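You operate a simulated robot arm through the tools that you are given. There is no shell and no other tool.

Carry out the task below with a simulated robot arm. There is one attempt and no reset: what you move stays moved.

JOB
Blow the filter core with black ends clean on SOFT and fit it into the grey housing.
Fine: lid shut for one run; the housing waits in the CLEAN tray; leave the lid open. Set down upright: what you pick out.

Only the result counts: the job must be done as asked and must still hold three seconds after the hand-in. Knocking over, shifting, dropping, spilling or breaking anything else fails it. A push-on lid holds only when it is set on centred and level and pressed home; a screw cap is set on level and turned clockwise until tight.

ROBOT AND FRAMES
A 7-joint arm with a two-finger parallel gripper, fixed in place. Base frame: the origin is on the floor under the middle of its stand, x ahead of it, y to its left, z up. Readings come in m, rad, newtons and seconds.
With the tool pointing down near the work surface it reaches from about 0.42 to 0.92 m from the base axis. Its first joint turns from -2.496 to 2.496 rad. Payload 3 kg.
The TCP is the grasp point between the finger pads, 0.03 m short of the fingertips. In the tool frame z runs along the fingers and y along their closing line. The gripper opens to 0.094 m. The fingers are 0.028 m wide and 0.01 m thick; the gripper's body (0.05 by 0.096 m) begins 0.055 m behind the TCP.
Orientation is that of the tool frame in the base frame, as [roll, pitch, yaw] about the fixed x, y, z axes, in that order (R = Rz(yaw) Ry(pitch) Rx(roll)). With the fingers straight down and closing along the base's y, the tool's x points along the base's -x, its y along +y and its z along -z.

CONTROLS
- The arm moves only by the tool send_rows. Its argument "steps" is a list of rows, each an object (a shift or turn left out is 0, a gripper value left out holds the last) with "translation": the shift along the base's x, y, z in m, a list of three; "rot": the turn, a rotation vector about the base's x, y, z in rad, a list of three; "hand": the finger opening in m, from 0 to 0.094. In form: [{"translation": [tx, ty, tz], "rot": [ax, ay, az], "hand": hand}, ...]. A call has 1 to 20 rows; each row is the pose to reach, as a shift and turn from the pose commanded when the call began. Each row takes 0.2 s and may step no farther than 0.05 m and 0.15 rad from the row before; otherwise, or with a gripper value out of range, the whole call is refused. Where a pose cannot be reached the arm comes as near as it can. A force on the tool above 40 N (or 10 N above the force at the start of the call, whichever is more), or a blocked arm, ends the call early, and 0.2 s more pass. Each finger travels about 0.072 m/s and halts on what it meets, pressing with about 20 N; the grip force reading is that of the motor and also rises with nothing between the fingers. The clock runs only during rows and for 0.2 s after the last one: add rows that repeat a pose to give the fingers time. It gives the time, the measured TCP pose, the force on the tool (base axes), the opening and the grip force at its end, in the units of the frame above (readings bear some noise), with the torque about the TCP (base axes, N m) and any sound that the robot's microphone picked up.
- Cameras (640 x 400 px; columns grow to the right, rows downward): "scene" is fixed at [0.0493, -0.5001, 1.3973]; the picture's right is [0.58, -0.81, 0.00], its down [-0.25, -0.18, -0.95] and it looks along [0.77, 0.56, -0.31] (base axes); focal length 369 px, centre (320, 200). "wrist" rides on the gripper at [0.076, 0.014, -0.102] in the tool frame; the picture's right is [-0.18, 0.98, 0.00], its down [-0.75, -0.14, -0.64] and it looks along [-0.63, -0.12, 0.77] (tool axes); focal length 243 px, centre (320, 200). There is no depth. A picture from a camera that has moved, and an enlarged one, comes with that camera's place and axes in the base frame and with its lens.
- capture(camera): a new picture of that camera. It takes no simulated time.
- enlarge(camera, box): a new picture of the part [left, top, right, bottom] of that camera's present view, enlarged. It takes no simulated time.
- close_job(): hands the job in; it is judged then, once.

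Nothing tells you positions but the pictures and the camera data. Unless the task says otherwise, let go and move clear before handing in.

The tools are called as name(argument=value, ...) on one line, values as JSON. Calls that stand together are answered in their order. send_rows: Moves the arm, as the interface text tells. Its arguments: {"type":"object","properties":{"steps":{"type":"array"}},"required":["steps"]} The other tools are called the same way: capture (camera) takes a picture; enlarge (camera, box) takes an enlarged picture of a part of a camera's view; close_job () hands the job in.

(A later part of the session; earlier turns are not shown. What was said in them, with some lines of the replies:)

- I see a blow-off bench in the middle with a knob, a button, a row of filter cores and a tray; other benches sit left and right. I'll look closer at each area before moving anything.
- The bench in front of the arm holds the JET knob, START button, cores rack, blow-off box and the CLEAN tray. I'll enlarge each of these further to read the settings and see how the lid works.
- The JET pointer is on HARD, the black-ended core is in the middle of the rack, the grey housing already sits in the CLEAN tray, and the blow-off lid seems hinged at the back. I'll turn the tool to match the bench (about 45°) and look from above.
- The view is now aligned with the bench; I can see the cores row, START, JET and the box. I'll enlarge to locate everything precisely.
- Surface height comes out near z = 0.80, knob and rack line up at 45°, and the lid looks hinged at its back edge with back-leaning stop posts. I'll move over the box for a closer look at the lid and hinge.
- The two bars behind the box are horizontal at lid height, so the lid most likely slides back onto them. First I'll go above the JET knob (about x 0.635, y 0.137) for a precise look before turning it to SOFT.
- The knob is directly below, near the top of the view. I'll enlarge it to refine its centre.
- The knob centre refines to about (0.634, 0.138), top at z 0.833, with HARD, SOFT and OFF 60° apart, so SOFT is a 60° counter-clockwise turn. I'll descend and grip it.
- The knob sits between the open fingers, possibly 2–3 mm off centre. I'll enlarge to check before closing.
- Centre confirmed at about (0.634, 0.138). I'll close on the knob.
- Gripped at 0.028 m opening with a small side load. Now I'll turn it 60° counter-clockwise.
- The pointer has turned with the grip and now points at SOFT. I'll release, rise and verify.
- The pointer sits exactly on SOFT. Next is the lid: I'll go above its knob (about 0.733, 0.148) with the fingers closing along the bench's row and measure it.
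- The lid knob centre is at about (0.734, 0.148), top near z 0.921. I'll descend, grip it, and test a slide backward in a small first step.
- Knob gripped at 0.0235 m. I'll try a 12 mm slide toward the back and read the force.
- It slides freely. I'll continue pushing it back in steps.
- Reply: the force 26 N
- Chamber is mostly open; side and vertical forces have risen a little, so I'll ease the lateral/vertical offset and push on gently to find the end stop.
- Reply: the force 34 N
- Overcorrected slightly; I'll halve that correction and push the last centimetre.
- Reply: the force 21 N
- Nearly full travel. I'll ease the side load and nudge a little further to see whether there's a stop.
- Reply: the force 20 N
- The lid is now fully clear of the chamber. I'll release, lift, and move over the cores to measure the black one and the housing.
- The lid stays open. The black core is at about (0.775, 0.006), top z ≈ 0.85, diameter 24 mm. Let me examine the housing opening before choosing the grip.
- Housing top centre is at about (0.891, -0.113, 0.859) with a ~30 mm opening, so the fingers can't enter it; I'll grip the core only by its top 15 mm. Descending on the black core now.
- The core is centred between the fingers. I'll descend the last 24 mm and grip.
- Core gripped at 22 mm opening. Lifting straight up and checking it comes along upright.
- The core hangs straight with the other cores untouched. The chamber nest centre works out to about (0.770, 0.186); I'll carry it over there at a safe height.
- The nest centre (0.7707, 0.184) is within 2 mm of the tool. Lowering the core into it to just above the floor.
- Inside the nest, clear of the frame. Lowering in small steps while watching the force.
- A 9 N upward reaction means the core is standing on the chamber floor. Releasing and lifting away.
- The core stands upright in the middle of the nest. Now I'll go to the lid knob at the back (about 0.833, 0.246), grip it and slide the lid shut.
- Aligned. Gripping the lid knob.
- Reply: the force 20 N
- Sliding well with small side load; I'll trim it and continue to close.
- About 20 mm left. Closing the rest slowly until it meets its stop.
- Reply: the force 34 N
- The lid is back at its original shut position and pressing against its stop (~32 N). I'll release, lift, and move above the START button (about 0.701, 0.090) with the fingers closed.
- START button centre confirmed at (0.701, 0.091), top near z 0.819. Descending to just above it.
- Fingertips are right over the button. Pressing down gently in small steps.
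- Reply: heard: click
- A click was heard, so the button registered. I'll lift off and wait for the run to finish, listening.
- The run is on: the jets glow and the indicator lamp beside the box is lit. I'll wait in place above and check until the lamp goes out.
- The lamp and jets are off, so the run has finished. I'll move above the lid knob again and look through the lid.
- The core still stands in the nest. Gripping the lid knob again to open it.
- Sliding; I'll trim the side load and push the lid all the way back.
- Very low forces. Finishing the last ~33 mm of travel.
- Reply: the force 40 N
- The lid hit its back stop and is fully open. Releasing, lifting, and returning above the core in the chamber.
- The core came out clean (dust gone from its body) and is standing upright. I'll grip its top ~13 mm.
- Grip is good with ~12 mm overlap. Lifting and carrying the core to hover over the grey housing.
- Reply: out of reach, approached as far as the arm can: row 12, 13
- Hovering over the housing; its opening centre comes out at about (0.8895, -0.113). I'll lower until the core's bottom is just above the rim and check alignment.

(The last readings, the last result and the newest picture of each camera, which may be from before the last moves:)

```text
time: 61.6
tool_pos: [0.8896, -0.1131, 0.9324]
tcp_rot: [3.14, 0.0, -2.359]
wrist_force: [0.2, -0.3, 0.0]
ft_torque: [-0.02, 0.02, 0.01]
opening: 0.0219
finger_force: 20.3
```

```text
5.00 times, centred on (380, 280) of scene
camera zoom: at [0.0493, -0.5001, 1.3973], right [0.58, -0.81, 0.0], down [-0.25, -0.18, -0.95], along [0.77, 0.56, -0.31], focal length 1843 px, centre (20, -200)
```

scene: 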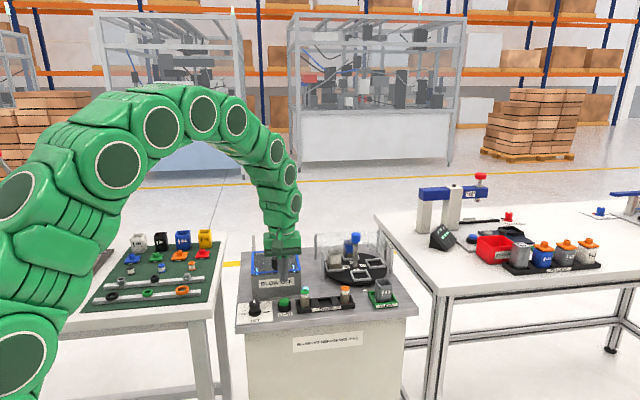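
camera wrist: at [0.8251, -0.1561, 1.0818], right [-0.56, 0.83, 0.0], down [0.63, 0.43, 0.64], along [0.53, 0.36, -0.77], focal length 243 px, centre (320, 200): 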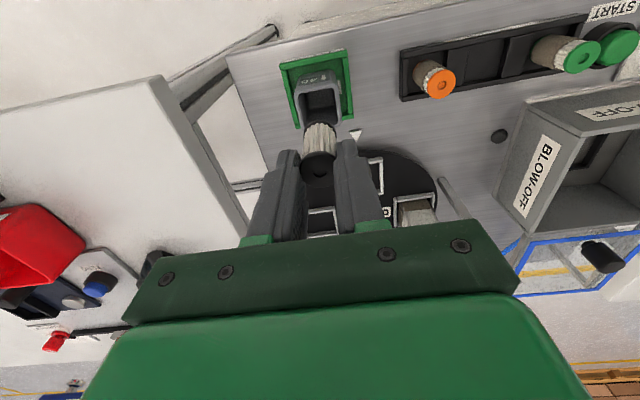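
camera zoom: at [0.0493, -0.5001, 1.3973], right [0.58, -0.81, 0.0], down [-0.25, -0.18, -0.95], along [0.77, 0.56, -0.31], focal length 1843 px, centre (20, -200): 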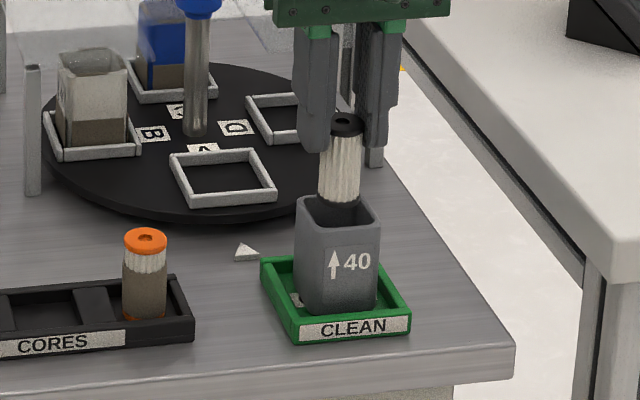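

The core is hovering within the opening's outline, perhaps 2 mm off; I'll zoom in to measure better before inserting.

enlarge(camera="scene", box=[365, 255, 405, 295])

enlarge(camera="wrist", box=[285, 85, 355, 155])

```text
10.00 times, centred on (385, 275) of scene
camera zoom: at [0.0493, -0.5001, 1.3973], right [0.58, -0.81, 0.0], down [-0.25, -0.18, -0.95], along [0.77, 0.56, -0.31], focal length 3686 px, centre (-330, -550)
```

zoom: 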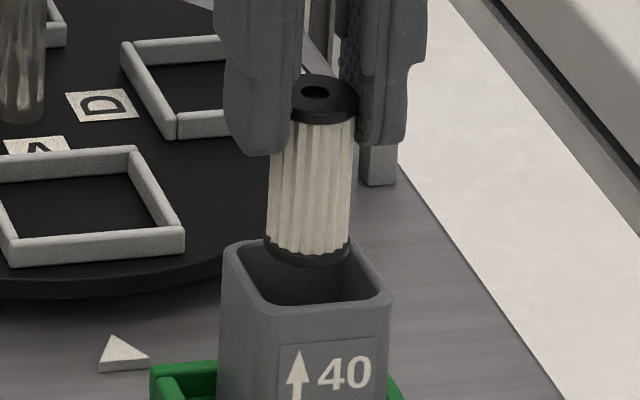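

```text
5.71 times, centred on (320, 120) of wrist
camera zoom: at [0.8253, -0.1562, 1.0346], right [-0.56, 0.83, 0.0], down [0.63, 0.43, 0.64], along [0.53, 0.36, -0.77], focal length 1386 px, centre (320, 657)
```

zoom: 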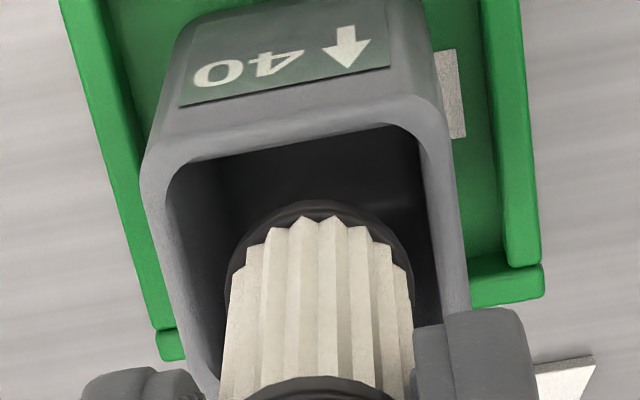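

Clearance is about ±4.5 mm and the core is within 1–2 mm of centre. I'll shift 1 mm and lower it in until the fingertips are just above the rim.

send_rows(steps=[{"translation": [0.0013, 0.0, -0.003]}, {"translation": [0.0013, 0.0, -0.012]}, {"translation": [0.0013, 0.0, -0.022]}, {"translation": [0.0013, 0.0, -0.032]}, {"translation": [0.0013, 0.0, -0.038]}, {"translation": [0.0013, 0.0, -0.038]}])

enlarge(camera="scene", box=[365, 255, 405, 295])

enlarge(camera="wrist", box=[265, 105, 375, 205])

```text
time: 63.0
tool_pos: [0.8901, -0.1119, 0.8954]
tcp_rot: [-3.14, 0.001, -2.358]
wrist_force: [-0.4, -0.4, 0.0]
ft_torque: [-0.04, 0.0, -0.02]
opening: 0.0217
finger_force: 20.1
```

```text
10.00 times, centred on (385, 275) of scene
camera zoom: at [0.0493, -0.5001, 1.3973], right [0.58, -0.81, 0.0], down [-0.25, -0.18, -0.95], along [0.77, 0.56, -0.31], focal length 3686 px, centre (-330, -550)
```

zoom: 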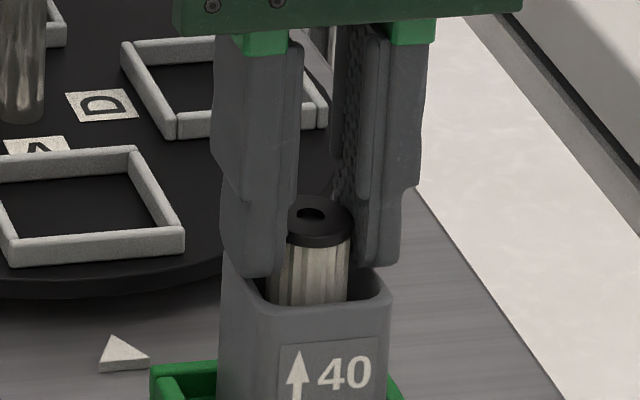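

```text
4.00 times, centred on (320, 155) of wrist
camera zoom: at [0.8263, -0.1566, 0.9964], right [-0.56, 0.83, 0.0], down [0.63, 0.43, 0.64], along [0.53, 0.36, -0.77], focal length 970 px, centre (320, 380)
```

zoom: 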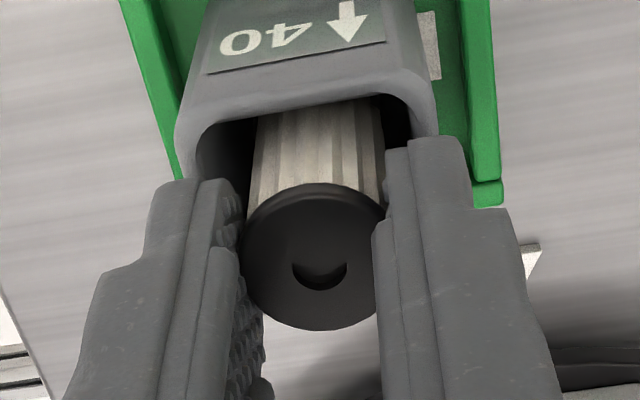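

The core is about 27 mm inside the housing and no contact force shows. I'll lower 2 mm more and release so it settles into the housing.

send_rows(steps=[{"translation": [0.0005, -0.0007, -0.002]}, {"translation": [0.0005, -0.0007, -0.002]}, {"translation": [0.0005, -0.0007, -0.002], "hand": 0.03}, {"translation": [0.0005, -0.0007, -0.002], "hand": 0.045}, {"translation": [0.0005, -0.0007, -0.002], "hand": 0.045}, {"translation": [0.0005, -0.0007, 0.01], "hand": 0.045}, {"translation": [0.0005, -0.0007, 0.03], "hand": 0.045}, {"translation": [0.0005, -0.0007, 0.05], "hand": 0.045}, {"translation": [0.0005, -0.0007, 0.05], "hand": 0.045}])

enlarge(camera="scene", box=[360, 260, 410, 310])

enlarge(camera="wrist", box=[265, 65, 375, 165])

```text
time: 65.0
tool_pos: [0.8924, -0.115, 0.944]
tcp_rot: [-3.14, -0.001, -2.358]
wrist_force: [-0.7, 0.2, 0.5]
ft_torque: [-0.01, 0.0, -0.01]
opening: 0.0447
finger_force: 0.0
```

```text
8.00 times, centred on (385, 285) of scene
camera zoom: at [0.0493, -0.5001, 1.3973], right [0.58, -0.81, 0.0], down [-0.25, -0.18, -0.95], along [0.77, 0.56, -0.31], focal length 2948 px, centre (-200, -480)
```

zoom: 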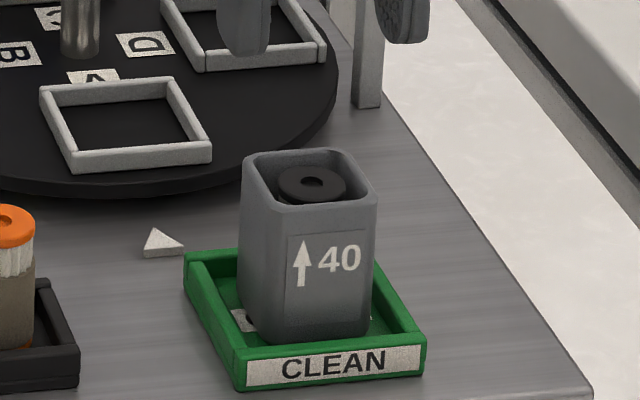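

```text
4.00 times, centred on (320, 115) of wrist
camera zoom: at [0.8268, -0.1575, 1.0459], right [-0.56, 0.83, 0.0], down [0.63, 0.43, 0.64], along [0.53, 0.36, -0.77], focal length 970 px, centre (320, 540)
```

zoom: 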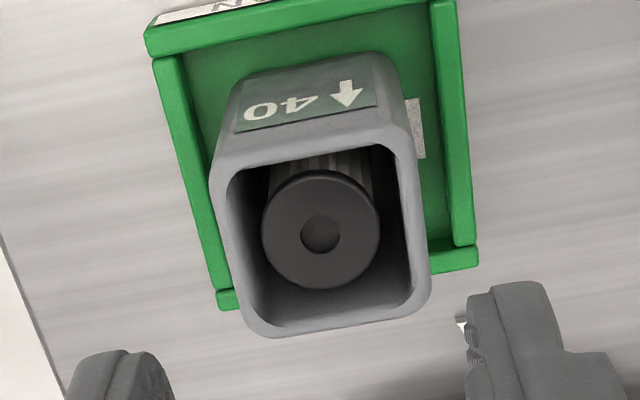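

The core has settled upright inside the housing, its top about 6 mm below the rim, which matches it resting on the floor. I'll back the arm away and make a final check of everything.

send_rows(steps=[{"translation": [-0.01, 0.01, 0.04]}, {"translation": [-0.03, 0.025, 0.08]}, {"translation": [-0.06, 0.045, 0.11]}, {"translation": [-0.1, 0.06, 0.13]}, {"translation": [-0.14, 0.08, 0.15]}, {"translation": [-0.18, 0.1, 0.15]}, {"translation": [-0.22, 0.12, 0.15]}, {"translation": [-0.22, 0.12, 0.15]}, {"translation": [-0.22, 0.12, 0.15]}])

capture(camera="scene")

enlarge(camera="scene", box=[230, 220, 420, 340])

enlarge(camera="scene", box=[360, 260, 410, 310])

capture(camera="wrist")

```text
time: 67.0
tool_pos: [0.6729, 0.0062, 1.0929]
tcp_rot: [-3.141, 0.0, -2.357]
wrist_force: [0.5, 0.2, -0.3]
ft_torque: [-0.01, -0.03, 0.01]
opening: 0.0451
finger_force: 0.0
```

```text
taken
```

scene: 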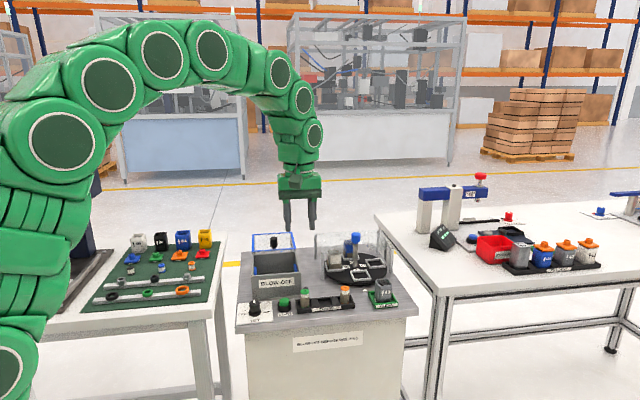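

```text
3.33 times, centred on (325, 280) of scene
camera zoom: at [0.0493, -0.5001, 1.3973], right [0.58, -0.81, 0.0], down [-0.25, -0.18, -0.95], along [0.77, 0.56, -0.31], focal length 1228 px, centre (303, -67)
```

zoom: 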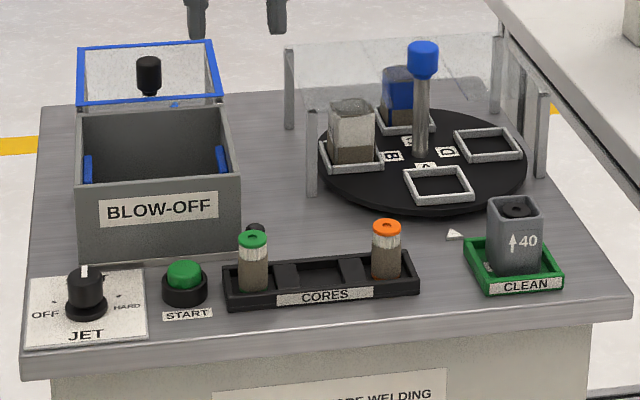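

```text
8.00 times, centred on (385, 285) of scene
camera zoom: at [0.0493, -0.5001, 1.3973], right [0.58, -0.81, 0.0], down [-0.25, -0.18, -0.95], along [0.77, 0.56, -0.31], focal length 2948 px, centre (-200, -480)
```

zoom: 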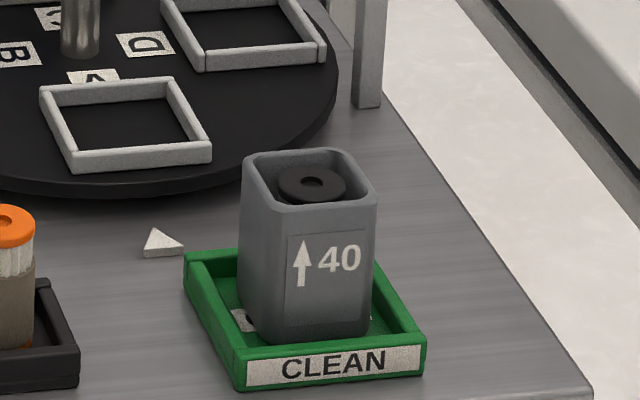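

```text
taken
camera wrist: at [0.6078, -0.0369, 1.1948], right [-0.56, 0.83, 0.0], down [0.63, 0.43, 0.64], along [0.53, 0.36, -0.77], focal length 243 px, centre (320, 200)
```

wrist: 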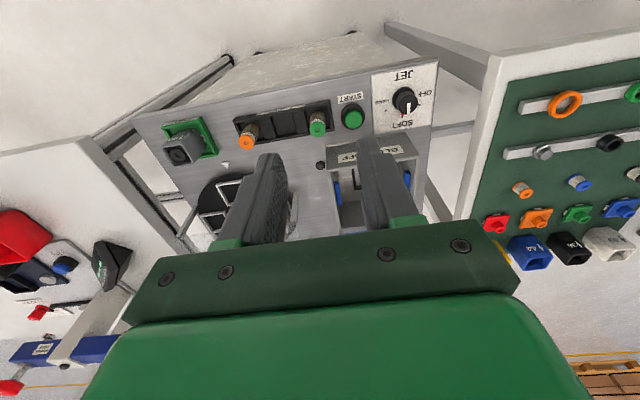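

The cleaned black-ended core stands upright in the grey housing, which is still in the CLEAN tray. The lid is open, JET is on SOFT, the other cores and parts haven't moved, and the arm is clear. Handing in now.

close_job()

```text
The job is handed in.
```

The black-ended filter core has been blown clean on SOFT and now stands upright inside the grey housing, which is still in the CLEAN tray. I've handed the job in; no verdict came back.

- **Run:** I turned JET from HARD to SOFT, stood the core in the blow-off nest, slid the lid shut and pressed START once. The lamp and jets came on and then went out, and the core's dust was gone.
- **Fit:** The fingers don't fit inside the housing, so I released the core with its top just above the rim. It dropped the last 2 cm or so and settled about 6 mm below the rim. I did not press it down.
- **Left as asked:** The lid is fully open against its back stop, and the arm is clear of the bench. The final pictures show the other cores and parts where they were.
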